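You operate a simulated robot arm through the tools that you are given. There is no shell and no other tool.

You run a simulated two-armed robot. Do the job below in one go: nothing can be reset, and whatever is moved stays where it is left.

JOB
Open the laptop, plug it in, start it and send the service report.

It is judged by the outcome, as a careful person would: the job done as asked, and still so three seconds after it is handed in. It fails if anything else is knocked over, pushed out of place, dropped, spilled or broken.

ROBOT AND FRAMES
Two 7-joint arms with fingered hands on one trunk that stands fixed in place. Base frame: the origin is at the foot of the trunk, x ahead of it, y to its left, z up; the work surface is at about z = 740. Lengths are in mm, angles in degrees, forces in N, time in s.
The left shoulder is at [70, 166, 1218], the right one opposite. With the tool pointing down near the work surface each hand reaches from about 100 to 920 mm from the base axis, measured 20 degrees to its own side. Payload 4.1 kg a hand.
The TCP of each hand is the grasp point between the finger pads, 32 mm short of the fingertips. In the tool frame z runs along the fingers and y along their closing line. The gripper opens to 108 mm; its body begins 38 mm behind the TCP. The gripper is a hand of 4 fingers: y runs from the thumb to the fingers, the wrist lies at [-16, -108, -186] in the tool frame, and closing takes about 1.5 s.
Orientation is that of the tool frame in the base frame, as a unit quaternion [x, y, z, w]. With the fingers straight down and the wrist toward the robot, the tool's x, y and z point along [0, 1, 0], [1, 0, 0] and [0, 0, -1] of the base frame.

CONTROLS
- The arms move only by the tool nudge_tool. It takes "left_targets", "right_targets" or both (then of equal length, played together; a hand with none holds still); each is one flat list of numbers, 6 for each row, row after row: the shift along the tool's x, y, z in mm, then the turn, a rotation vector about the tool's x, y, z in rad. In form: [x, y, z, wx, wy, wz, x, y, z, wx, wy, wz, ...]. A call has 1 to 20 rows; each row shifts and turns the commanded pose from where the row before left it, along the tool's axes as they then stand. "left_fingers" and "right_fingers" are, for a hand that has rows, the opening, from 0 (shut) to 1 (fully open), set as the call begins (left out, the last holds). Rows are played at 5 a second. More than 50 mm and 8.6 degrees between two rows, or a gripper value outside its range, and nothing of the call is played. Where a pose cannot be reached the arm comes as near as it can. A force on the tool above 40 N (or 10 N above the force at the start of the call, whichever is more), or a blocked arm, ends the call early, and 0.2 s more pass. The fingers move at their own pace (about 45 mm/s each) and stop on an object; they squeeze with about 33 N. The grip force told is the motor's: it shows also when the fingers shut on nothing. Time passes only in rows, and 0.2 s behind the last, so rows that do not move let the fingers close. It gives the time, the measured TCP pose, the force on the tool (base axes), the opening and the grip force at its end, in the units of the frame above (readings bear some noise), with the torque about the TCP (base axes, N m) and any sound that the robot's microphone picked up.
- Cameras (640 x 400 px; columns grow to the right, rows downward): "scene" is now at [111.7, 59.5, 1435.4]; the picture's right is [0.70, -0.71, 0.00], its down [-0.48, -0.47, -0.74] and it looks along [0.53, 0.52, -0.67] (base axes); focal length 333 px, centre (320, 200). "left" rides on the left gripper at [-64, -93, -132] in its tool frame; the picture's right is [-0.80, -0.28, 0.53], its down [0.55, -0.71, 0.45] and it looks along [0.25, 0.65, 0.72] (tool axes); focal length 247 px, centre (320, 200). "right" rides on the right gripper at [64, -93, -132] in its tool frame; the picture's right is [-0.80, 0.28, -0.53], its down [-0.55, -0.71, 0.45] and it looks along [-0.25, 0.65, 0.72] (tool axes); focal length 247 px, centre (320, 200).
- snapshot(camera): a new picture of that camera. No time passes.
- move_column(by): slides the trunk up (or, below 0, down) by that many mm; the arms and the scene camera ride with it, the base frame stays. It gives what a move gives, with no picture.
- move_fingers(index, middle, ring, thumb_bend, hand): sets how far each is bent, from 0 (flat) to 1 (curled in); at 0.3 the hand is open as for a grip, at 0.7 the pads meet at the TCP. One left out holds its place. A second passes; each finger stops where it meets its share of the squeeze, and holds until it gets a number again. A gripper value or a shape takes the hand back. It gives what a move gives, with no picture; readings hold the bend of each and the force on the fingers (four entries, about 0 where the hand has none), thumb and palm.
- set_grasp(shape, hand): the hand has 4 fingers and takes this shape, open, in about a second: jaw (thumb against the fingers, like two jaws); tri (thumb and two fingers); tip (a fingertip pinch); poke (one finger out to press); point (the index stretched); flat (the hand flat); cup (the hand cupped); fist (a fist). The gripper value then closes the fingers along that shape, each until it touches; the sizes above hold for jaw. It gives what a move gives, with no picture.
- head_to(pan, tilt): turns the head with the scene camera to pan (to the left, within 86 degrees either way) and tilt (down, from -29 to 69), counted from straight ahead of the robot. It gives what a move gives.
- pixel_to_xyz(camera, pixels): for up to 12 pixels [column, row] of the newest picture of that camera ("zoom" is the newest enlarged one), the place [x, y, z] in the base frame of the surface seen there, good to about 2 mm. No time passes.
- zoom(camera, box): a new picture of the part [left, top, right, bottom] of that camera's present view, enlarged. No time passes.
- hand_in(): hands the job in; it is judged then, once.

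Leave the grippers open and the arms clear of the work at the hand-in unless told otherwise.

The tools are called after "Call:" as a command line: name --argument value ..., lists and objects as JSON in quotes. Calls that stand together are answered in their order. nudge_tool: Moves the arms, as the interface text tells. Its arguments: {"type":"object","properties":{"left_targets":{"type":"array","items":{"type":"number"}},"left_fingers":{"type":"number"},"right_targets":{"type":"array","items":{"type":"number"}},"right_fingers":{"type":"number"}},"required":[]} The other tools are called the same way: move_column (by) moves the trunk up or down; set_grasp (shape, hand) gives the hand a shape; move_fingers (index, middle, ring, thumb_bend, hand) moves the fingers one by one; head_to (pan, tilt) turns the head that bears the scene camera; snapshot (camera) takes a picture; pixel_to_xyz (camera, pixels) gives the place of the surface under pixels of a picture; zoom (camera, box) takes an enlarged picture of a part of a camera's view; hand_in () hands the job in.

At the start:

```text
time: 0.0
left_position: [373.8, 526.7, 1156.7]
left_tool_rot: [0.707, 0.707, 0.0, 0.0]
left_force: [0.2, 0.2, -1.0]
left_ft_torque: [-0.02, 0.0, 0.0]
left_width: 107.5
left_finger_force: 0.1
left_shape: jaw
left_bend: [0.3, 0.3, 0.3, 0.3]
left_finger forces: [0.2, 0.0, 0.0, 0.0, 0.1, 0.0]
right_position: [579.5, 110.0, 1216.2]
right_tool_rot: [0.707, 0.707, 0.0, 0.0]
right_force: [0.3, -0.1, -0.3]
right_ft_torque: [0.01, -0.02, -0.02]
right_width: 107.3
right_finger_force: 0.2
right_shape: jaw
right_bend: [0.3, 0.3, 0.3, 0.3]
right_finger forces: [0.1, 0.0, 0.0, 0.0, 0.0, 0.0]
trunk travel left (down, up): [-725.0, 215.0]
head pan, tilt (commanded): [44.4, 42.0]
```

scene: 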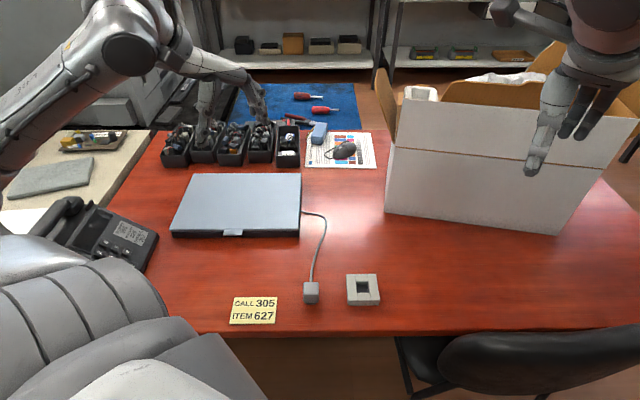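
right: 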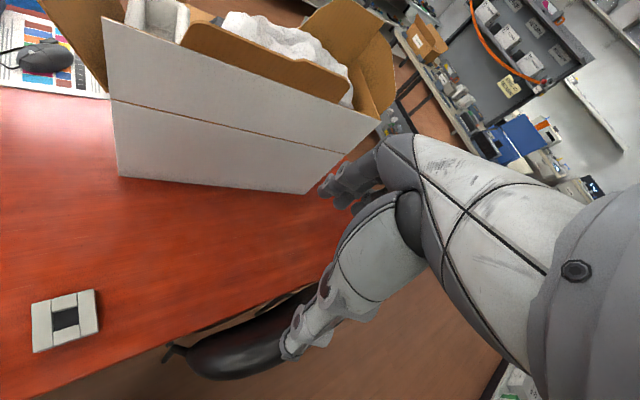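
left: 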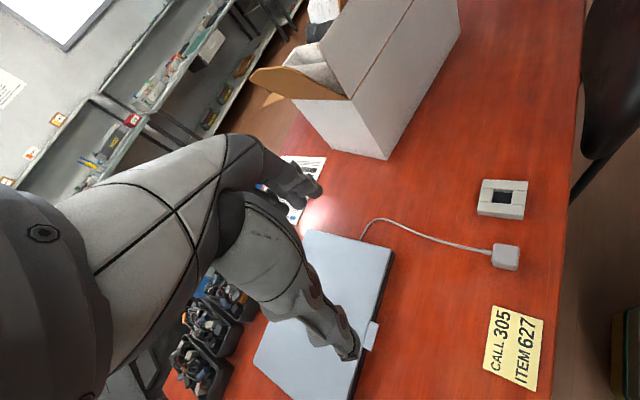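

I see a closed laptop with a front latch tab (about px 233,232), a cable ending in a plug (311,292), a socket block (363,288), a note "CALL 305 / ITEM 627" (254,310), a desk phone, and bins. I'll enlarge the parts that matter.

Call:
zoom --camera "scene" --box '[150, 160, 400, 330]'

Call:
pixel_to_xyz --camera "scene" --pixels '[[233, 232], [171, 232], [299, 234], [191, 175], [301, 175], [311, 287], [311, 298], [363, 288], [350, 278], [379, 300], [254, 310], [325, 215]]'

Call:
zoom --camera "scene" --box '[280, 250, 400, 330]'

```text
2.35 times, centred on (275, 245) of scene
```

zoom: 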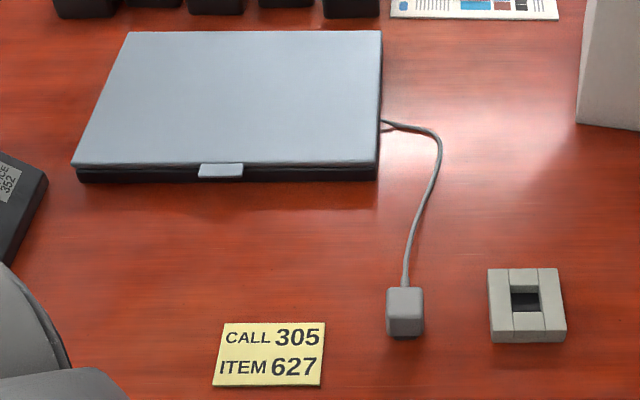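

```text
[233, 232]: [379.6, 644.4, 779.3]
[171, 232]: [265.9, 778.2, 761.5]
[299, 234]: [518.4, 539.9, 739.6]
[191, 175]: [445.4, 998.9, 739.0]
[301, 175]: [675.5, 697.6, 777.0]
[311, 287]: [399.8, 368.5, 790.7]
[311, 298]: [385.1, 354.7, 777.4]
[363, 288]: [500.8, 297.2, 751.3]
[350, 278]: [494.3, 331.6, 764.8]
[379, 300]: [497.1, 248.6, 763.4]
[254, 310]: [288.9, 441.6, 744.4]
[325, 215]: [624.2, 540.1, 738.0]
```

```text
5.00 times, centred on (340, 290) of scene
```

zoom: 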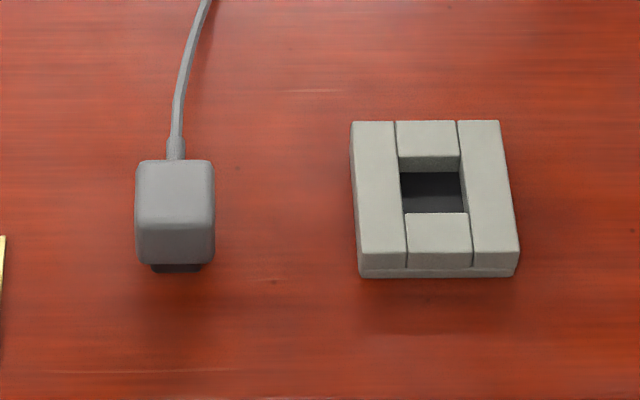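

The plug stands on its dark tip with the cable going back to the laptop; the socket is a block with a hole facing up. Next I look at the rest of the desk: phone, paper near the mouse, and the box.

Call:
zoom --camera "scene" --box '[280, 110, 400, 185]'

Call:
zoom --camera "scene" --box '[0, 120, 180, 280]'

Call:
zoom --camera "scene" --box '[150, 90, 310, 190]'

Call:
zoom --camera "left" --box '[340, 150, 600, 400]'

```text
5.33 times, centred on (340, 148) of scene
```

zoom: 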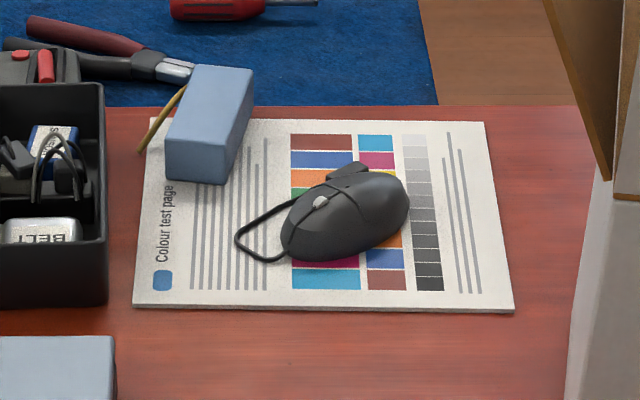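

```text
2.50 times, centred on (90, 200) of scene
```

zoom: 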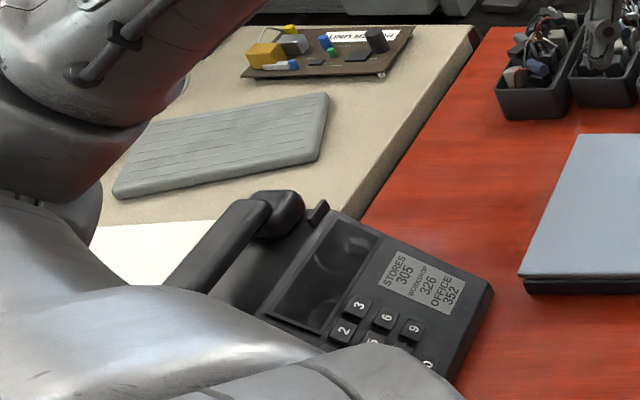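

```text
4.00 times, centred on (230, 140) of scene
```

zoom: 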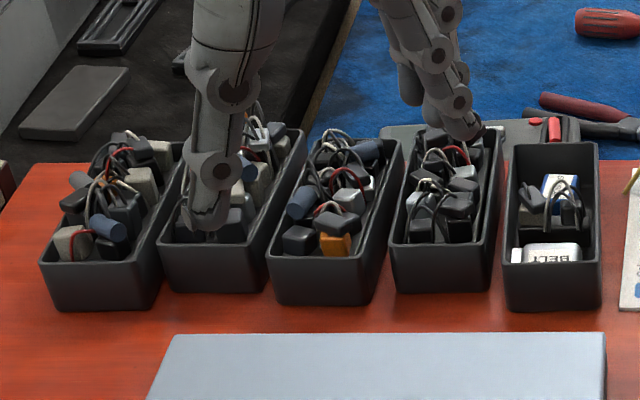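

```text
1.60 times, centred on (470, 275) of left
```

zoom: 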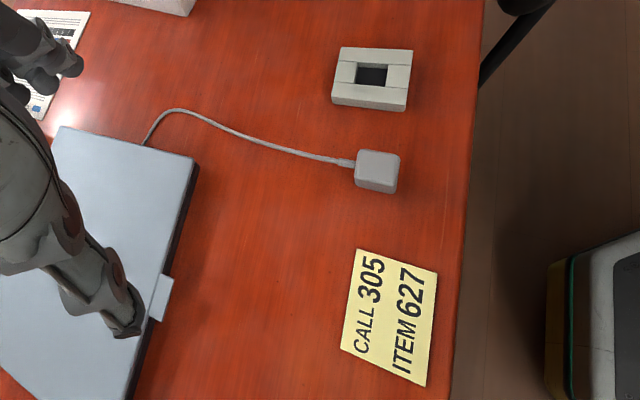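

The phone and bins look unrelated (I'll leave them). Now I measure the laptop: enlarging around it and reading its edges.

Call:
zoom --camera "scene" --box '[160, 165, 320, 265]'

```text
4.00 times, centred on (240, 215) of scene
```

zoom: 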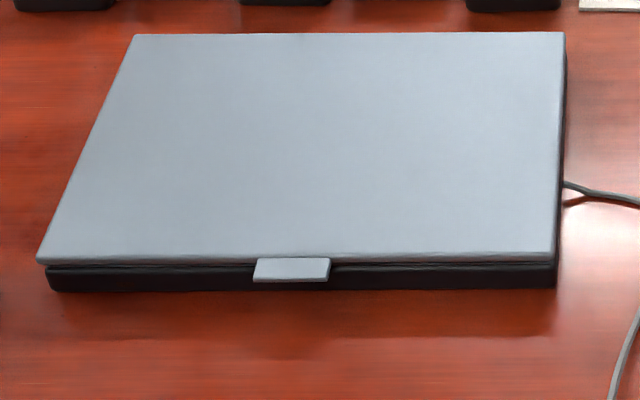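

Call:
pixel_to_xyz --camera "zoom" --pixels '[[44, 256], [548, 252], [560, 40], [140, 40], [258, 276], [324, 276], [262, 262], [326, 262], [200, 280], [520, 282], [120, 255], [450, 253]]'

Call:
zoom --camera "scene" --box '[290, 255, 400, 325]'

```text
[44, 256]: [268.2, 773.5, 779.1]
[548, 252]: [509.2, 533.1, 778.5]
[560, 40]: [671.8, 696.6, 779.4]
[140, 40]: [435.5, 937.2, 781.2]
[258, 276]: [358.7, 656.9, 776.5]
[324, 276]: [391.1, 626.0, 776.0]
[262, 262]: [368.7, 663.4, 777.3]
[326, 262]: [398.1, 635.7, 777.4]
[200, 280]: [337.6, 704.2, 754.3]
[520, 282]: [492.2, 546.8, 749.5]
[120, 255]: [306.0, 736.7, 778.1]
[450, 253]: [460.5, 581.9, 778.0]
```

```text
5.71 times, centred on (345, 290) of scene
```

zoom: 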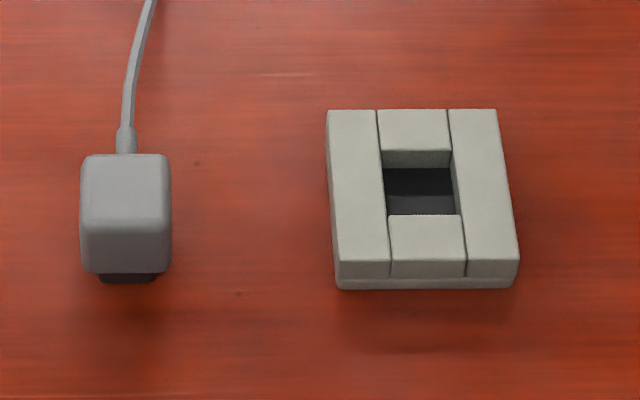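

Laptop lid top is at z≈779, tab pokes ~20 mm out of the front edge at about (375,641). Now I measure the plug (zoom px 125,215) and the socket block (zoom px 420,195).

Call:
pixel_to_xyz --camera "zoom" --pixels '[[88, 165], [165, 165], [88, 212], [165, 212], [125, 250], [332, 118], [492, 116], [345, 258], [512, 258], [420, 180], [387, 225], [425, 205]]'

Call:
pixel_to_xyz --camera "zoom" --pixels '[[125, 190], [95, 260], [158, 260], [125, 276], [126, 140], [400, 156], [440, 156], [450, 190], [400, 200], [440, 207], [380, 150], [460, 210]]'

```text
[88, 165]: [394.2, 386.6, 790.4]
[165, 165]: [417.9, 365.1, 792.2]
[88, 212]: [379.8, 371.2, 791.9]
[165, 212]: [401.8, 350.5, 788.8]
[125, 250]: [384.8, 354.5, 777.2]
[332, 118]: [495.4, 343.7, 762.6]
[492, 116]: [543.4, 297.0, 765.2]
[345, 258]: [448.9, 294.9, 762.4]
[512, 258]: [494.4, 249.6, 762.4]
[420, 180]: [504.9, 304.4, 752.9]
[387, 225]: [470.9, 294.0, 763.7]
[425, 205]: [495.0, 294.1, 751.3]
```

```text
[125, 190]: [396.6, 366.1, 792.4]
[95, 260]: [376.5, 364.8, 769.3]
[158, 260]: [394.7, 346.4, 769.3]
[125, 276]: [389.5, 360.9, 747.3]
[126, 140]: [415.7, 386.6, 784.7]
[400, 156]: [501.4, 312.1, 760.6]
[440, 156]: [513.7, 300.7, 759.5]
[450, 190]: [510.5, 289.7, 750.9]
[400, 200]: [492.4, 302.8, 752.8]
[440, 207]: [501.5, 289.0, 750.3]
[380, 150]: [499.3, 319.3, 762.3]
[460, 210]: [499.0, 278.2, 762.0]
```

The plug body is ~33 mm square, top at z≈792, centre about (397,367); socket hole centre is around (497,295), top z≈763. I'll use the left hand for the lid: first yaw it +45° so its thumb–finger line runs away from me across the laptop, lowering it a little, then look at it.

Call:
nudge_tool --left_targets '[0, 0, 0, 0, 0, -0.1309, 0, 0, 0, 0, 0, -0.1309, 0, 0, 0, 0, 0, -0.1309, 0, 0, 0, 0, 0, -0.1309, 0, 0, 0, 0, 0, -0.1309, 0, 0, 0, 0, 0, -0.1309]'

Call:
snapshot --camera "scene"

```text
time: 1.4
left_position: [377.1, 526.4, 1156.7]
left_tool_rot: [0.383, 0.924, 0.001, 0.001]
left_force: [0.1, 0.1, 0.5]
left_ft_torque: [0.0, -0.01, -0.01]
left_width: 107.7
left_finger_force: 0.0
left_shape: jaw
left_bend: [0.3, 0.3, 0.3, 0.3]
left_finger forces: [0.0, 0.0, 0.0, 0.0, 0.1, 0.0]
right_position: [581.9, 110.6, 1215.6]
right_tool_rot: [0.707, 0.707, 0.0, -0.001]
right_force: [-0.2, 0.5, -0.7]
right_ft_torque: [-0.01, 0.01, 0.01]
right_width: 107.4
right_finger_force: 0.0
right_shape: jaw
right_bend: [0.3, 0.3, 0.3, 0.3]
right_finger forces: [0.0, 0.0, 0.0, 0.0, 0.0, 0.0]
trunk travel left (down, up): [-725.0, 215.0]
head pan, tilt (commanded): [44.4, 42.0]
```

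```text
taken
```

scene: 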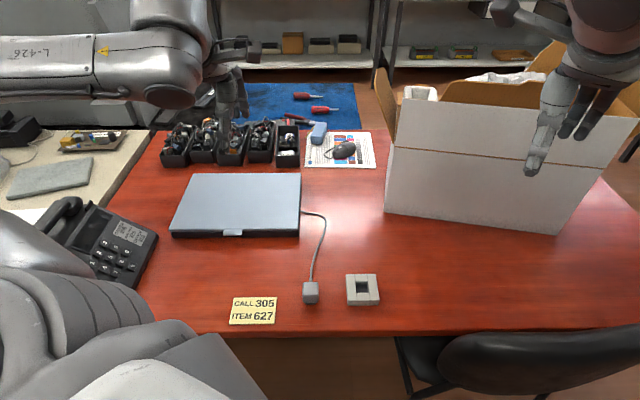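

The hand yawed as expected. Now I shift it left along the laptop front, lower it, and pitch the fingers forward by 40° so the thumb lies below and the fingers above.

Call:
nudge_tool --left_targets '[28, -10, 38, 0, 0, 0, 28, -10, 38, 0, 0, 0, 27, -10, 38, 0, 0, 0, 0, 0, 38, 0, 0, 0, 0, 0, 0, -0.14, 0, 0, 0, 0, 0, -0.14, 0, 0, 0, 0, 0, -0.14, 0, 0, 0, 0, 0, -0.14, 0, 0, 0, 0, 0, -0.14, 0, 0]'

Call:
snapshot --camera "scene"

Call:
snapshot --camera "left"

Call:
snapshot --camera "right"

```text
time: 3.4
left_position: [313.2, 586.7, 1004.9]
left_tool_rot: [0.36, 0.867, 0.318, 0.132]
left_force: [0.4, -0.2, -0.1]
left_ft_torque: [0.0, -0.02, -0.02]
left_width: 107.4
left_finger_force: 0.1
left_shape: jaw
left_bend: [0.3, 0.3, 0.3, 0.3]
left_finger forces: [0.0, 0.1, 0.1, 0.1, 0.0, 0.1]
left hand out of reach, approached as far as the arm can: row 1, 2, 5
right_position: [580.3, 109.5, 1217.6]
right_tool_rot: [0.707, 0.707, 0.0, 0.0]
right_force: [0.9, -0.3, -0.4]
right_ft_torque: [0.0, 0.01, 0.0]
right_width: 107.8
right_finger_force: 0.1
right_shape: jaw
right_bend: [0.3, 0.3, 0.3, 0.3]
right_finger forces: [0.0, 0.1, 0.0, 0.0, 0.2, 0.0]
trunk travel left (down, up): [-725.0, 215.0]
head pan, tilt (commanded): [44.4, 42.0]
```

```text
taken
```

scene: 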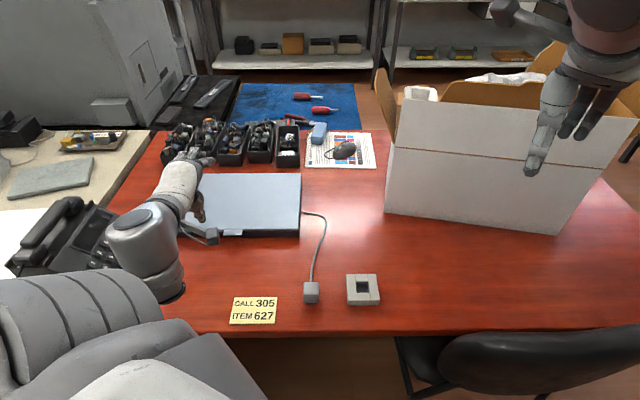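

```text
taken
```

left: 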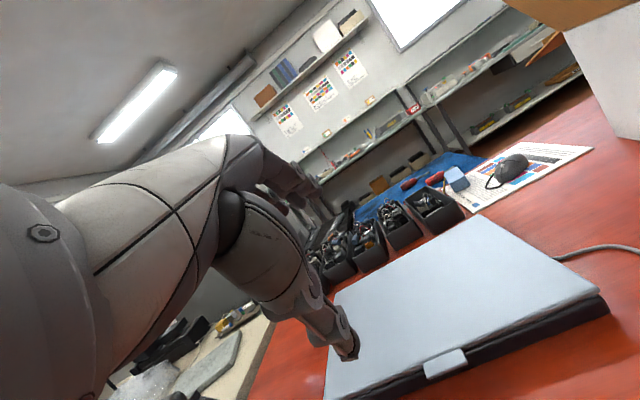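

```text
taken
```

right: 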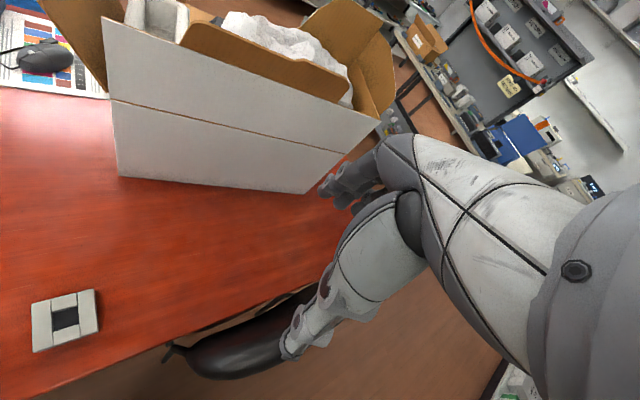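

Hand is now at (313,587,1005), pitched. I zoom at the hand in the scene view (around px 180,200) to learn what the thumb and fingers look like.

Call:
zoom --camera "scene" --box '[100, 120, 300, 300]'

Call:
set_grasp --hand "left" --shape "tip"

Call:
zoom --camera "scene" --box '[100, 120, 300, 300]'

Call:
snapshot --camera "left"

```text
2.22 times, centred on (200, 210) of scene
```

zoom: 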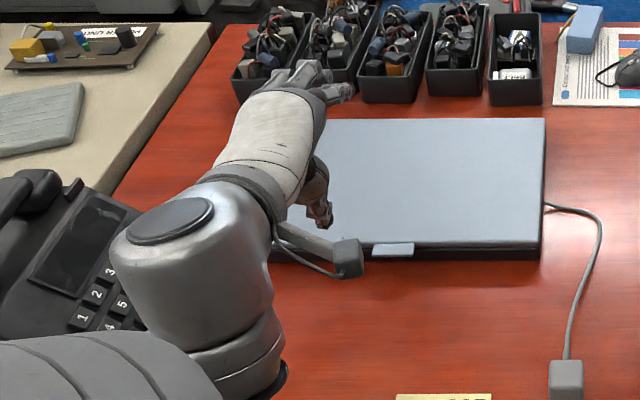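

```text
time: 4.3
left_position: [312.9, 588.0, 1004.7]
left_tool_rot: [0.359, 0.868, 0.317, 0.13]
left_force: [0.1, -0.3, -0.1]
left_ft_torque: [0.03, 0.01, -0.02]
left_width: 107.8
left_finger_force: 0.0
left_shape: tip
left_bend: [0.3, 0.98, 0.99, 0.3]
left_finger forces: [0.0, 0.0, 0.1, 0.0, 0.1, 0.1]
right_position: [580.7, 109.7, 1216.8]
right_tool_rot: [0.707, 0.707, 0.0, 0.0]
right_force: [0.0, -0.5, 0.1]
right_ft_torque: [0.0, 0.01, 0.02]
right_width: 107.9
right_finger_force: 0.0
right_shape: jaw
right_bend: [0.3, 0.3, 0.3, 0.3]
right_finger forces: [0.1, 0.0, 0.1, 0.0, 0.0, 0.1]
trunk travel left (down, up): [-725.0, 215.0]
head pan, tilt (commanded): [44.4, 42.0]
```

```text
2.22 times, centred on (200, 210) of scene
```

zoom: 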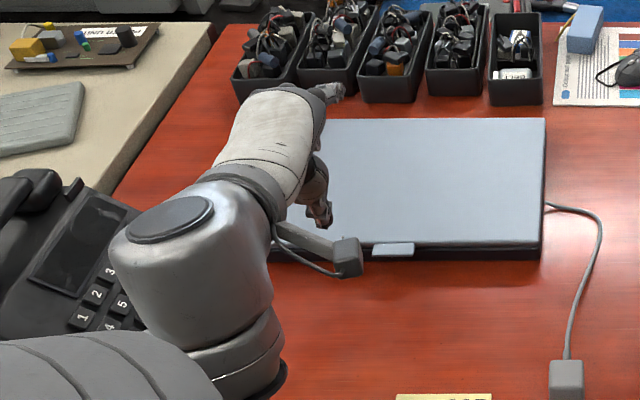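

```text
taken
```

left: 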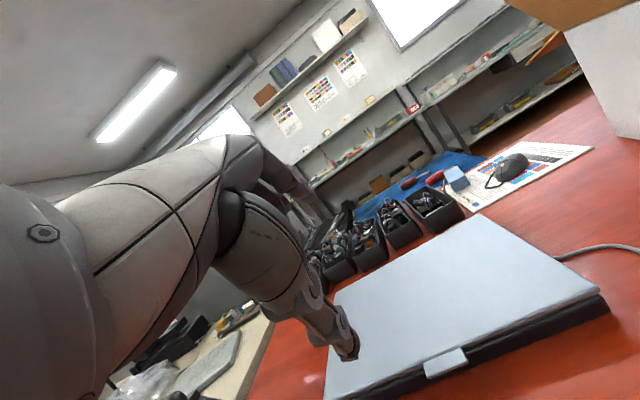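

The tip shape uses thumb and index only, which suits the small tab. I narrow the opening and bring the hand down to about 60 mm in front of the tab (TCP z≈803), then check clearances.

Call:
nudge_tool --left_targets '[-1.2, -22.9, 33.5, 0, 0, 0, -1.2, -22.9, 33.5, 0, 0, 0, -1.2, -22.9, 33.5, 0, 0, 0, -1.2, -22.9, 33.5, 0, 0, 0, -1.2, -22.9, 33.5, 0, 0, 0]' --left_fingers 0.4

Call:
zoom --camera "scene" --box '[100, 150, 300, 300]'

Call:
snapshot --camera "left"

```text
time: 5.5
left_position: [334.0, 596.1, 804.7]
left_tool_rot: [0.36, 0.868, 0.317, 0.132]
left_force: [0.4, 0.4, 0.8]
left_ft_torque: [0.03, 0.02, 0.01]
left_width: 43.6
left_finger_force: 0.1
left_shape: tip
left_bend: [0.73, 0.98, 0.99, 0.73]
left_finger forces: [0.1, 0.0, 0.0, 0.0, 0.1, 0.1]
right_position: [580.8, 109.9, 1216.1]
right_tool_rot: [0.707, 0.707, -0.001, 0.0]
right_force: [0.1, 0.0, -0.7]
right_ft_torque: [0.05, 0.04, 0.01]
right_width: 107.7
right_finger_force: 0.1
right_shape: jaw
right_bend: [0.3, 0.3, 0.3, 0.3]
right_finger forces: [0.1, 0.0, 0.0, 0.0, 0.0, 0.0]
trunk travel left (down, up): [-725.0, 215.0]
head pan, tilt (commanded): [44.4, 42.0]
```

```text
2.67 times, centred on (200, 225) of scene
```

zoom: 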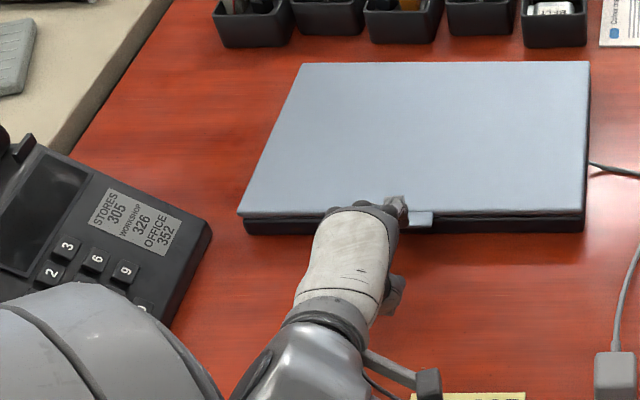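

```text
taken
```

left: 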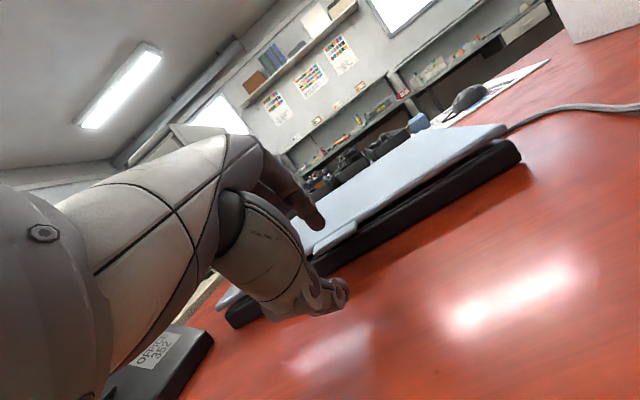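

Thumb (px 345,290 in the left view) and index (310,215) bracket the tab (340,235) in height. I move forward 45 mm and down 11 mm.

Call:
nudge_tool --left_targets '[1.5, 13.7, 18.7, 0, 0, 0, 1.5, 13.7, 18.6, 0, 0, 0]'

Call:
zoom --camera "scene" --box '[180, 180, 280, 260]'

Call:
zoom --camera "left" --box '[240, 150, 440, 330]'

```text
time: 6.1
left_position: [362.6, 632.8, 793.6]
left_tool_rot: [0.36, 0.868, 0.316, 0.131]
left_force: [-0.6, 0.1, 0.1]
left_ft_torque: [-0.01, 0.02, 0.02]
left_width: 43.7
left_finger_force: 0.1
left_shape: tip
left_bend: [0.73, 0.98, 0.99, 0.73]
left_finger forces: [0.0, 0.1, 0.1, 0.1, 0.0, 0.1]
right_position: [581.4, 112.0, 1216.0]
right_tool_rot: [0.707, 0.707, 0.0, 0.0]
right_force: [0.0, 0.2, -0.1]
right_ft_torque: [0.01, -0.02, -0.01]
right_width: 107.6
right_finger_force: 0.0
right_shape: jaw
right_bend: [0.3, 0.3, 0.3, 0.3]
right_finger forces: [0.1, 0.0, 0.0, 0.0, 0.1, 0.0]
trunk travel left (down, up): [-725.0, 215.0]
head pan, tilt (commanded): [44.4, 42.0]
```

```text
5.00 times, centred on (230, 220) of scene
```

zoom: 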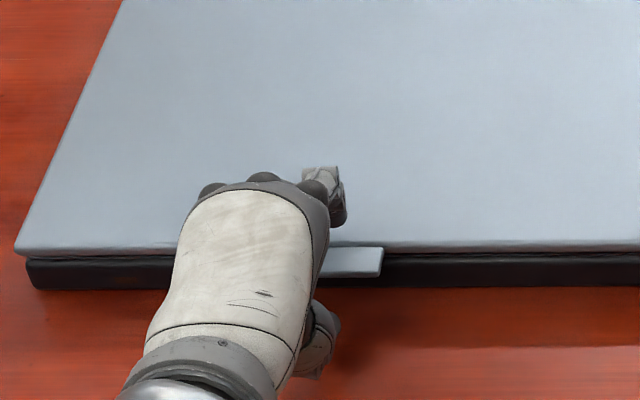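

```text
2.22 times, centred on (340, 240) of left
```

zoom: 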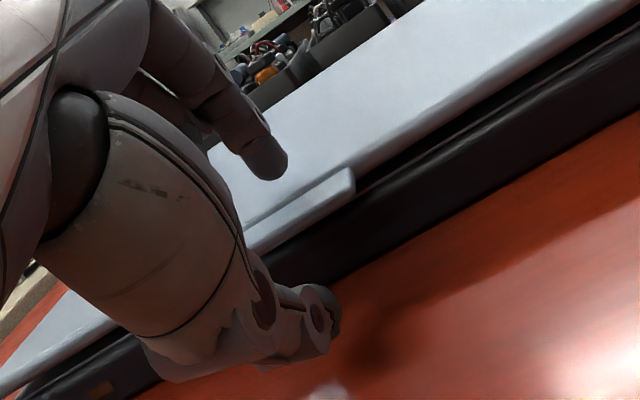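

Let me read the positions of the thumb tip (zoom px 320,305), index tip (268,165), tab end (340,195), and base front.

Call:
pixel_to_xyz --camera "zoom" --pixels '[[318, 292], [335, 312], [315, 340], [268, 170], [282, 165], [340, 180], [345, 193], [320, 205], [330, 235], [310, 260], [360, 340], [290, 280]]'

```text
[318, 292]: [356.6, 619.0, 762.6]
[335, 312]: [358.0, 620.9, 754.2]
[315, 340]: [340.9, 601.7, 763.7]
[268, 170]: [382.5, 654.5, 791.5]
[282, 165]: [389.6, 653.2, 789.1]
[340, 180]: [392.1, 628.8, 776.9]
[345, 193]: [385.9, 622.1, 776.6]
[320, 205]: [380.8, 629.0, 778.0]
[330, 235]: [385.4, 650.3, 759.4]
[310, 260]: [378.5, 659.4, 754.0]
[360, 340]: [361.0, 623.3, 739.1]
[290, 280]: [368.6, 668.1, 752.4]
```

Thumb tip is around (357,620,758), still ~22 mm short of the tab's front edge, index ~10 mm above the lid. I flatten the pitch by 8° and move in ~24 mm so the thumb comes under the tab.

Call:
nudge_tool --left_targets '[0, 0, 0, -0.07, 0, 0, 0, 0, 0, -0.07, 0, 0, 0, 9.2, 7.9, 0, 0, 0, 0, 9.2, 7.9, 0, 0, 0]'

Call:
zoom --camera "scene" --box '[180, 180, 280, 260]'

Call:
zoom --camera "left" --box '[240, 150, 440, 330]'

Call:
pixel_to_xyz --camera "zoom" --pixels '[[318, 280], [318, 292], [335, 312], [268, 170], [310, 210], [345, 193]]'

```text
time: 7.1
left_position: [379.3, 648.9, 798.0]
left_tool_rot: [0.35, 0.844, 0.376, 0.157]
left_force: [0.4, -0.5, 0.0]
left_ft_torque: [-0.01, 0.01, 0.02]
left_width: 43.9
left_finger_force: 0.1
left_shape: tip
left_bend: [0.73, 0.98, 0.99, 0.73]
left_finger forces: [0.0, 0.0, 0.1, 0.1, 0.0, 0.0]
right_position: [580.1, 110.0, 1217.3]
right_tool_rot: [0.707, 0.707, -0.001, -0.001]
right_force: [-0.9, 0.0, 0.0]
right_ft_torque: [-0.02, -0.01, 0.0]
right_width: 107.4
right_finger_force: 0.1
right_shape: jaw
right_bend: [0.3, 0.3, 0.3, 0.3]
right_finger forces: [0.1, 0.0, 0.0, 0.0, 0.0, 0.0]
trunk travel left (down, up): [-725.0, 215.0]
head pan, tilt (commanded): [44.4, 42.0]
```

```text
5.00 times, centred on (230, 220) of scene
```

zoom: 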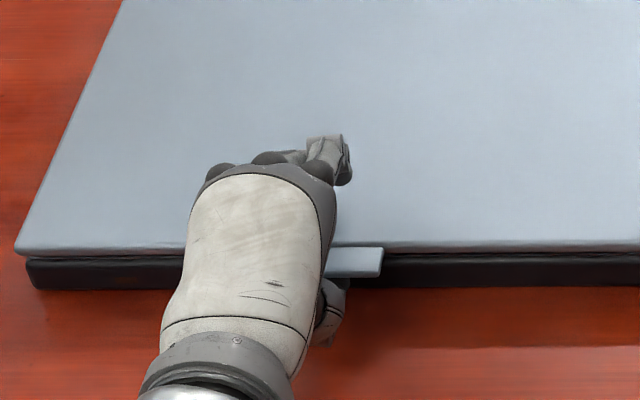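

```text
2.22 times, centred on (340, 240) of left
```

zoom: 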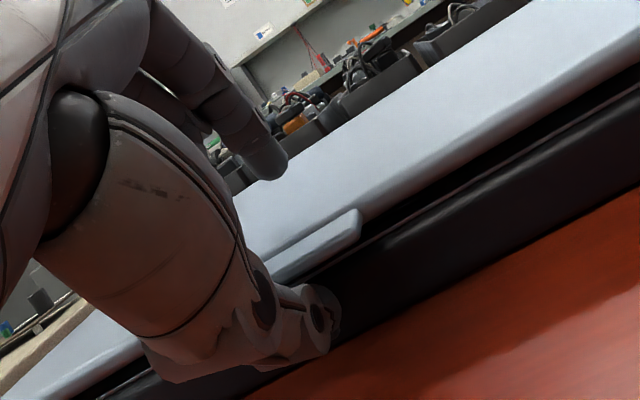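

```text
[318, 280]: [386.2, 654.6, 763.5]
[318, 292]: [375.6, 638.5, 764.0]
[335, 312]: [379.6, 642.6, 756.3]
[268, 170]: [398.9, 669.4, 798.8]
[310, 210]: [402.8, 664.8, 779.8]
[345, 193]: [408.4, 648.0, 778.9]
```

The thumb tip (about z 764 on top, pv 9 mm inside the tab edge) is now under the tab. I raise 6 mm and close the pinch gently, watching the force.

Call:
nudge_tool --left_targets '[0, 4.5, -4, 0, 0, 0, 0, 0, 0, 0, 0, 0, 0, 0, 0, 0, 0, 0, 0, 0, 0, 0, 0, 0, 0, 0, 0, 0, 0, 0]' --left_fingers 0.0

Call:
zoom --camera "scene" --box '[180, 180, 280, 260]'

Call:
zoom --camera "left" --box '[240, 150, 440, 330]'

```text
time: 8.3
left_position: [379.0, 648.9, 801.9]
left_tool_rot: [0.349, 0.844, 0.377, 0.156]
left_force: [-1.6, 0.8, 0.4]
left_ft_torque: [0.5, -0.66, 0.04]
left_width: 15.9
left_finger_force: 32.7
left_shape: tip
left_bend: [0.33, 1.0, 1.0, 0.73]
left_finger forces: [34.1, 0.0, 0.0, 0.0, 35.8, 0.1]
right_position: [578.9, 110.9, 1216.5]
right_tool_rot: [0.707, 0.707, 0.0, 0.0]
right_force: [0.0, -0.7, 0.7]
right_ft_torque: [0.0, 0.0, 0.02]
right_width: 107.5
right_finger_force: 0.0
right_shape: jaw
right_bend: [0.3, 0.3, 0.3, 0.3]
right_finger forces: [0.0, 0.0, 0.0, 0.0, 0.0, 0.0]
trunk travel left (down, up): [-725.0, 215.0]
head pan, tilt (commanded): [44.4, 42.0]
```

```text
5.00 times, centred on (230, 220) of scene
```

zoom: 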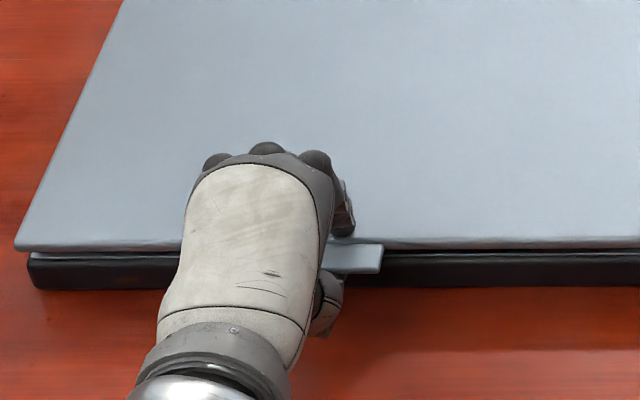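

```text
2.22 times, centred on (340, 240) of left
```

zoom: 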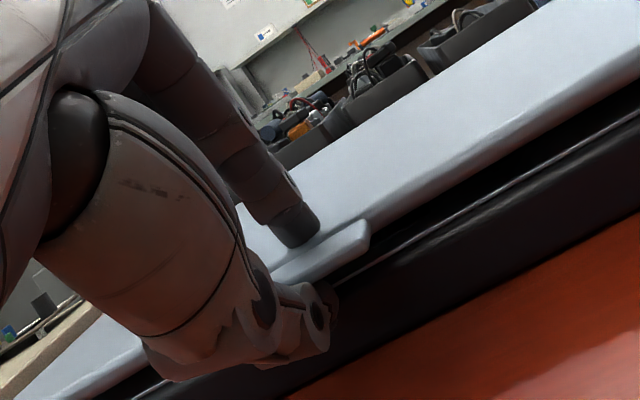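

The tab is pinched (33 N), the lid edge has just begun to lift. Now I rotate hand and lid together about the rear hinge, a small first step (2 × 5.7°), watching forces.

Call:
nudge_tool --left_targets '[0, 10.1, -6.3, 0.05, 0, 0, 0, 10.1, -6.3, 0.05, 0, 0, 0, 10.1, -6.3, 0.05, 0, 0]'

Call:
zoom --camera "scene" --box '[140, 140, 340, 270]'

Call:
zoom --camera "left" --box '[240, 150, 440, 330]'

```text
time: 9.1
left_position: [383.8, 654.8, 837.3]
left_tool_rot: [0.36, 0.869, 0.313, 0.13]
left_force: [3.9, -0.8, -0.2]
left_ft_torque: [0.58, -0.88, 0.06]
left_width: 16.0
left_finger_force: 33.1
left_shape: tip
left_bend: [0.33, 1.0, 1.0, 0.73]
left_finger forces: [37.8, 0.0, 0.1, 0.1, 38.1, 0.0]
right_position: [580.3, 110.0, 1216.8]
right_tool_rot: [0.707, 0.708, 0.0, 0.0]
right_force: [0.1, 0.4, 0.1]
right_ft_torque: [-0.03, 0.0, -0.05]
right_width: 107.5
right_finger_force: 0.2
right_shape: jaw
right_bend: [0.3, 0.3, 0.3, 0.3]
right_finger forces: [0.0, 0.0, 0.0, 0.0, 0.1, 0.0]
trunk travel left (down, up): [-725.0, 215.0]
head pan, tilt (commanded): [44.4, 42.0]
```

```text
3.08 times, centred on (240, 205) of scene
```

zoom: 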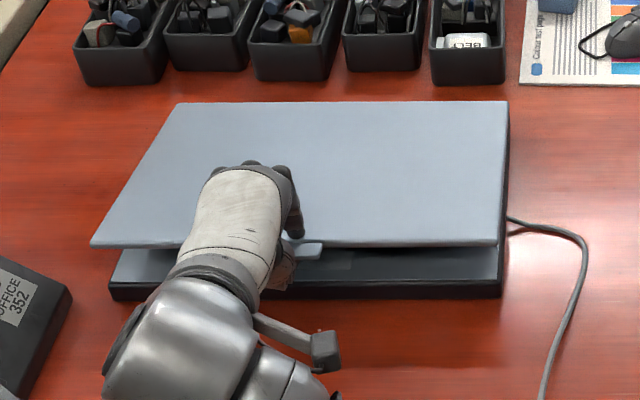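

```text
2.22 times, centred on (340, 240) of left
```

zoom: 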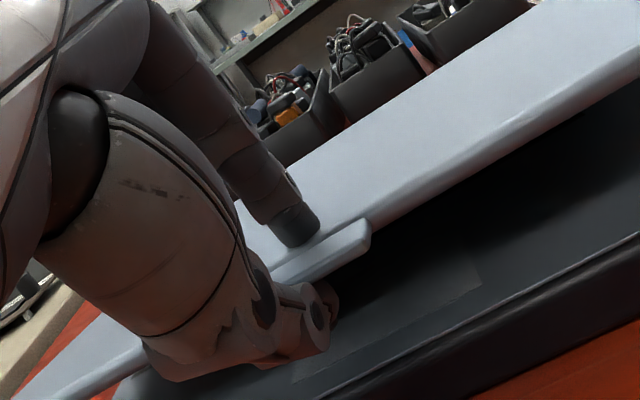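

The lid opens smoothly with little force. I carry on along the same arc, 4 more steps of 5.7°.

Call:
nudge_tool --left_targets '[0, 20.35, -12.2, 0.1, 0, 0, 0, 20.35, -12.2, 0.1, 0, 0, 0, 20.35, -12.2, 0.1, 0, 0, 0, 20.35, -12.2, 0.1, 0, 0]'

Call:
snapshot --camera "scene"

Call:
snapshot --camera "left"

```text
time: 10.1
left_position: [413.1, 684.1, 924.0]
left_tool_rot: [0.379, 0.914, 0.134, 0.055]
left_force: [0.6, -0.7, 5.2]
left_ft_torque: [0.64, -0.89, 0.13]
left_width: 16.2
left_finger_force: 33.1
left_shape: tip
left_bend: [0.33, 1.0, 1.0, 0.73]
left_finger forces: [45.2, 0.0, 0.0, 0.0, 41.4, 0.1]
right_position: [579.5, 110.1, 1216.1]
right_tool_rot: [0.706, 0.708, 0.0, 0.0]
right_force: [-0.3, -0.3, 0.5]
right_ft_torque: [-0.02, 0.02, -0.01]
right_width: 107.4
right_finger_force: 0.1
right_shape: jaw
right_bend: [0.3, 0.3, 0.3, 0.3]
right_finger forces: [0.0, 0.0, 0.0, 0.1, 0.0, 0.0]
trunk travel left (down, up): [-725.0, 215.0]
head pan, tilt (commanded): [44.4, 42.0]
```

```text
taken
```

scene: 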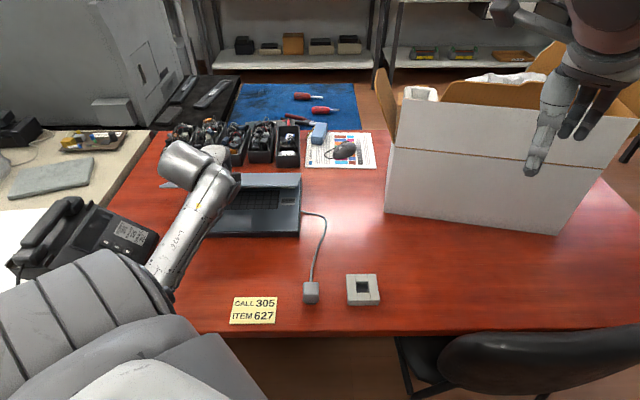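

```text
taken
```

left: 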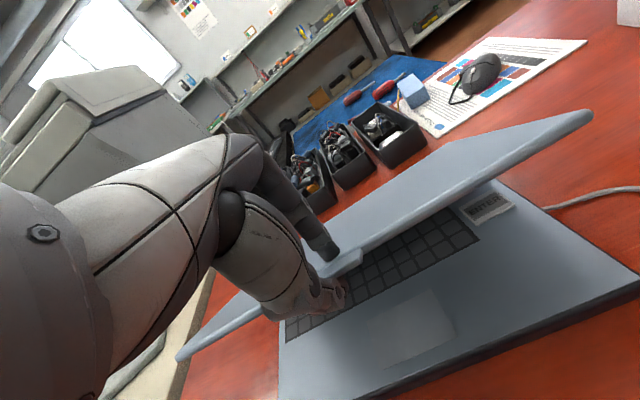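

Lid is at about 31° and the laptop hasn't shifted. Now I loosen the pinch slightly (thumb remains under the lid) to see whether the hinge holds by itself.

Call:
nudge_tool --left_targets '[0, 0, 0, 0, 0, 0, 0, 0, 0, 0, 0, 0, 0, 0, 0, 0, 0, 0]' --left_fingers 0.35

Call:
zoom --camera "left" --box '[160, 100, 480, 340]'

Call:
zoom --camera "scene" --box '[140, 130, 320, 250]'

```text
time: 10.9
left_position: [414.6, 683.9, 921.4]
left_tool_rot: [0.379, 0.914, 0.133, 0.055]
left_force: [-1.2, -1.0, -1.7]
left_ft_torque: [0.0, -0.06, 0.0]
left_width: 39.2
left_finger_force: 0.1
left_shape: tip
left_bend: [0.73, 0.98, 0.99, 0.73]
left_finger forces: [0.0, 0.0, 0.0, 0.1, 2.4, 0.0]
right_position: [579.7, 110.1, 1217.0]
right_tool_rot: [0.708, 0.707, 0.0, 0.0]
right_force: [0.1, -0.6, -0.4]
right_ft_torque: [-0.01, 0.0, 0.03]
right_width: 107.4
right_finger_force: 0.0
right_shape: jaw
right_bend: [0.3, 0.3, 0.3, 0.3]
right_finger forces: [0.0, 0.1, 0.0, 0.0, 0.0, 0.1]
trunk travel left (down, up): [-725.0, 215.0]
head pan, tilt (commanded): [44.4, 42.0]
```

```text
1.67 times, centred on (320, 220) of left
```

zoom: 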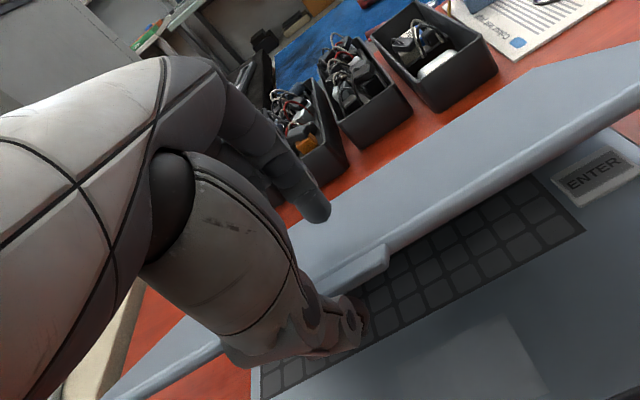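

```text
3.33 times, centred on (230, 190) of scene
```

zoom: 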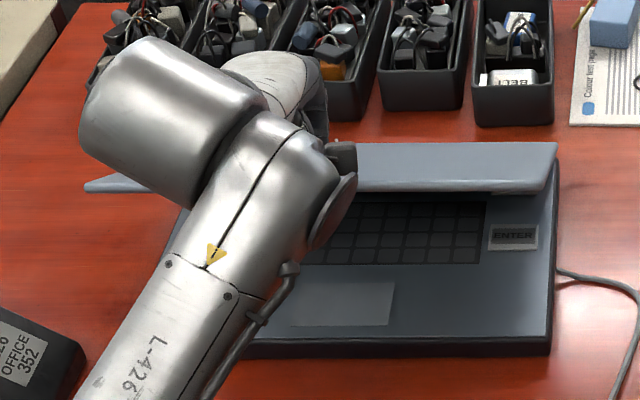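

The hinge holds (thumb carries only 2.4 N). I notice a big ENTER key right of the keyboard. Now I tilt the hand back by ~22° about the thumb contact so the thumb pushes squarely on the lid's inner side.

Call:
nudge_tool --left_targets '[0, -2.8, -2.4, -0.13, 0, 0, 0, -2.8, -2.4, -0.13, 0, 0, 0, -2.8, -2.4, -0.13, 0, 0]'

Call:
zoom --camera "left" --box '[160, 100, 480, 340]'

Call:
zoom --camera "scene" --box '[140, 130, 320, 250]'

```text
time: 11.7
left_position: [406.5, 677.5, 924.9]
left_tool_rot: [0.361, 0.87, 0.309, 0.128]
left_force: [0.1, -0.2, -0.2]
left_ft_torque: [-0.02, -0.02, 0.0]
left_width: 37.9
left_finger_force: 0.0
left_shape: tip
left_bend: [0.73, 0.98, 0.99, 0.73]
left_finger forces: [0.0, 0.1, 0.0, 0.1, 0.6, 0.0]
right_position: [580.8, 109.7, 1216.6]
right_tool_rot: [0.707, 0.707, 0.001, 0.0]
right_force: [0.8, 0.3, 0.3]
right_ft_torque: [0.02, 0.03, -0.02]
right_width: 107.6
right_finger_force: 0.1
right_shape: jaw
right_bend: [0.3, 0.3, 0.3, 0.3]
right_finger forces: [0.0, 0.0, 0.1, 0.1, 0.0, 0.0]
trunk travel left (down, up): [-725.0, 215.0]
head pan, tilt (commanded): [44.4, 42.0]
```

```text
1.67 times, centred on (320, 220) of left
```

zoom: 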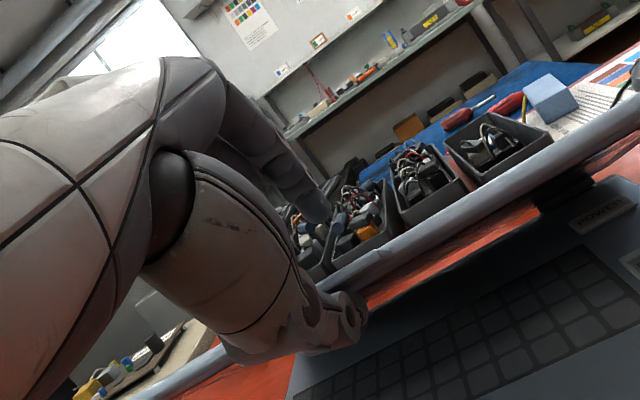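

```text
3.33 times, centred on (230, 190) of scene
```

zoom: 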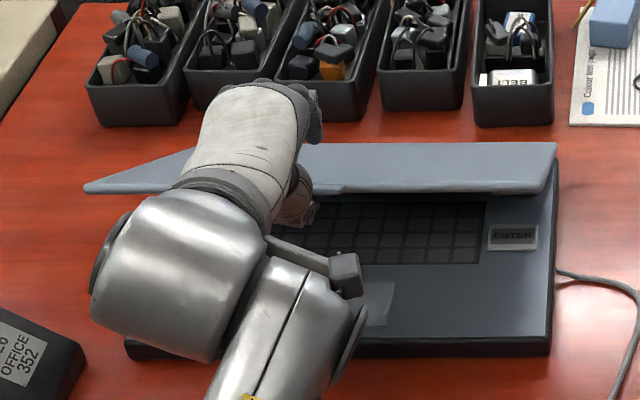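

The lid stays put by itself at ~31°. Now I push it on with the thumb along the arc, half-steps of ~5°, up to about 60°.

Call:
nudge_tool --left_targets '[0, 17.6, -2.0, 0.027, 0, 0, 0, 17.6, -2.0, 0.027, 0, 0, 0, 20.8, -2.2, 0.026, 0, 0, 0, 20.8, -2.2, 0.026, 0, 0, 0, 20.8, 0.4, 0.026, 0, 0, 0, 20.8, 0.4, 0.026, 0, 0]'

Call:
snapshot --camera "left"

Call:
snapshot --camera "scene"

```text
time: 13.1
left_position: [471.9, 744.5, 997.6]
left_tool_rot: [0.37, 0.893, 0.238, 0.099]
left_force: [-3.0, -3.0, -0.4]
left_ft_torque: [-0.13, 0.11, 0.02]
left_width: 41.2
left_finger_force: 0.0
left_shape: tip
left_bend: [0.73, 0.98, 0.99, 0.71]
left_finger forces: [0.0, 0.0, 0.1, 0.1, 3.8, 0.1]
right_position: [578.8, 110.3, 1216.2]
right_tool_rot: [0.708, 0.706, 0.001, 0.0]
right_force: [0.2, 0.9, 0.2]
right_ft_torque: [0.01, -0.01, -0.01]
right_width: 107.5
right_finger_force: 0.1
right_shape: jaw
right_bend: [0.3, 0.3, 0.3, 0.3]
right_finger forces: [0.1, 0.0, 0.0, 0.0, 0.0, 0.0]
trunk travel left (down, up): [-725.0, 215.0]
head pan, tilt (commanded): [44.4, 42.0]
```

```text
taken
```

left: 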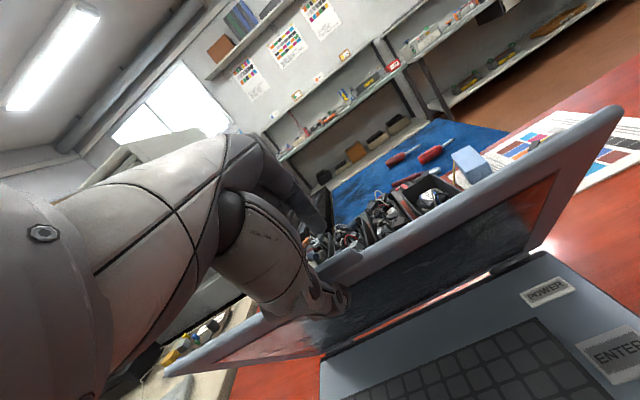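

```text
taken
```

scene: 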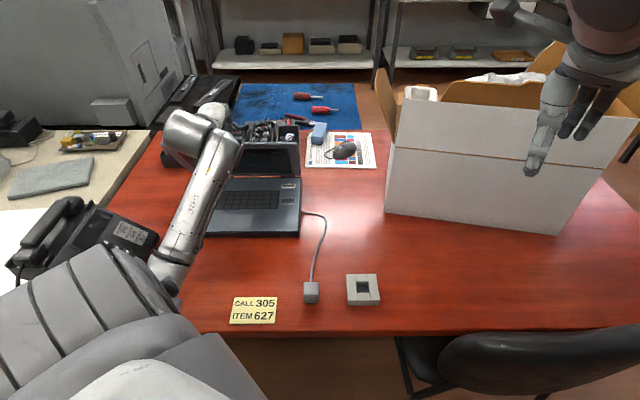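

Lid at ~60°, force about 4 N. POWER and ENTER keys are visible. I continue to about 90° and look again.

Call:
nudge_tool --left_targets '[0, 20.6, 2.6, 0.018, 0, 0, 0, 20.6, 2.6, 0.018, 0, 0, 0, 20.1, 5.4, 0.018, 0, 0, 0, 20.1, 5.4, 0.018, 0, 0, 0, 19.1, 8.1, 0.018, 0, 0, 0, 19.1, 8.1, 0.018, 0, 0]'

Call:
snapshot --camera "left"

Call:
snapshot --camera "scene"

```text
time: 14.5
left_position: [558.2, 827.6, 1025.1]
left_tool_rot: [0.375, 0.904, 0.191, 0.079]
left_force: [-2.2, -0.7, 3.5]
left_ft_torque: [-0.11, 0.18, 0.01]
left_width: 40.2
left_finger_force: 0.2
left_shape: tip
left_bend: [0.73, 0.98, 0.99, 0.72]
left_finger forces: [0.1, 2.6, 0.0, 0.0, 3.9, 0.0]
right_position: [579.6, 109.8, 1217.1]
right_tool_rot: [0.707, 0.708, 0.001, 0.0]
right_force: [-0.6, -0.1, -0.5]
right_ft_torque: [0.02, 0.01, 0.01]
right_width: 107.8
right_finger_force: 0.1
right_shape: jaw
right_bend: [0.3, 0.3, 0.3, 0.3]
right_finger forces: [0.0, 0.0, 0.0, 0.1, 0.1, 0.0]
trunk travel left (down, up): [-725.0, 215.0]
head pan, tilt (commanded): [44.4, 42.0]
```

```text
taken
```

left: 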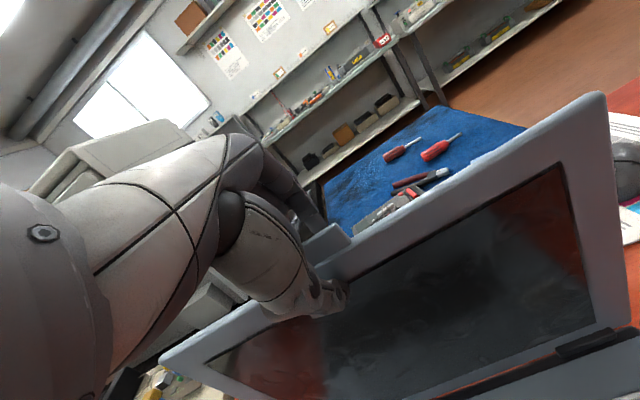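

```text
taken
```

scene: 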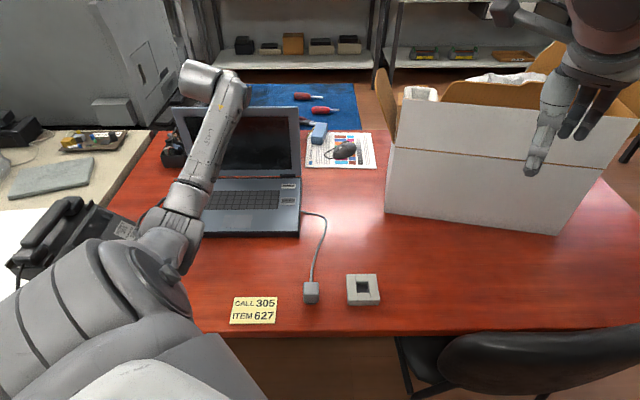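

Lid is nearly upright (~88°). The curled middle finger brushes the tab, so I lift 8 mm first, then push back another ~35 mm.

Call:
nudge_tool --left_targets '[0, 3.3, -7.3, 0, 0, 0, 0, 17.9, 8.1, 0, 0, 0, 0, 17.9, 9.0, 0, 0, 0]'

Call:
snapshot --camera "left"

Call:
zoom --camera "scene" --box '[140, 80, 340, 250]'

```text
time: 15.3
left_position: [586.1, 857.7, 1030.5]
left_tool_rot: [0.373, 0.905, 0.19, 0.078]
left_force: [-2.1, -0.6, -0.7]
left_ft_torque: [-0.05, 0.07, -0.02]
left_width: 39.8
left_finger_force: 0.0
left_shape: tip
left_bend: [0.73, 0.98, 0.99, 0.72]
left_finger forces: [0.0, 0.0, 0.1, 0.0, 2.3, 0.0]
right_position: [581.0, 110.5, 1216.1]
right_tool_rot: [0.707, 0.707, -0.001, 0.0]
right_force: [0.7, -0.1, -0.4]
right_ft_torque: [0.01, 0.0, 0.04]
right_width: 107.5
right_finger_force: 0.2
right_shape: jaw
right_bend: [0.3, 0.3, 0.3, 0.3]
right_finger forces: [0.1, 0.1, 0.1, 0.0, 0.0, 0.0]
trunk travel left (down, up): [-725.0, 215.0]
head pan, tilt (commanded): [44.4, 42.0]
```

```text
taken
```

left: 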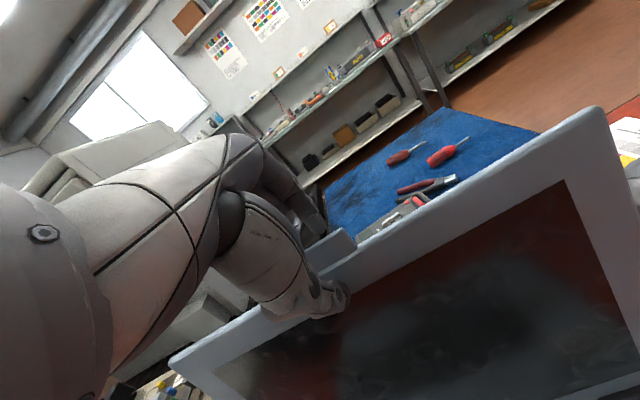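

```text
2.35 times, centred on (240, 165) of scene
```

zoom: 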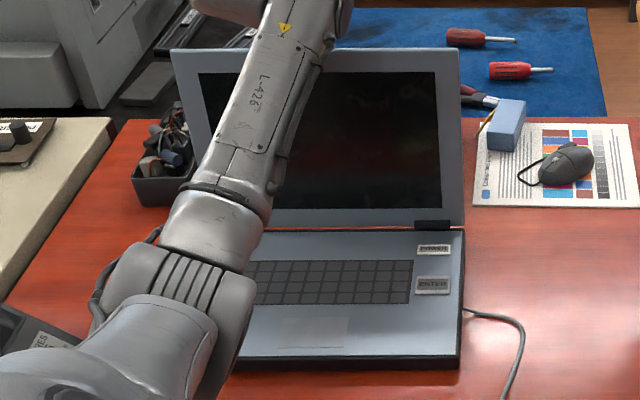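

Lid looks near vertical or beyond. I measure points on the screen frame to get its angle.

Call:
pixel_to_xyz --camera "zoom" --pixels '[[448, 58], [452, 130], [455, 210], [190, 58], [432, 249], [432, 284], [412, 249], [452, 249], [415, 284], [450, 286], [300, 280], [440, 340]]'

```text
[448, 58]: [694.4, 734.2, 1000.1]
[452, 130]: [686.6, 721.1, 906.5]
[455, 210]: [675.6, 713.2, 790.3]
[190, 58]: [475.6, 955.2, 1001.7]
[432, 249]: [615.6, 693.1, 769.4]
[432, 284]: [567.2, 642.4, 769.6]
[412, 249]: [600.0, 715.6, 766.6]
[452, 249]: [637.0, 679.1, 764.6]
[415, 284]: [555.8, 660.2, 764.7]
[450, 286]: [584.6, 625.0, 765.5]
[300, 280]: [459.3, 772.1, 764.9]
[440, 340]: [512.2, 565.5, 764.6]
```

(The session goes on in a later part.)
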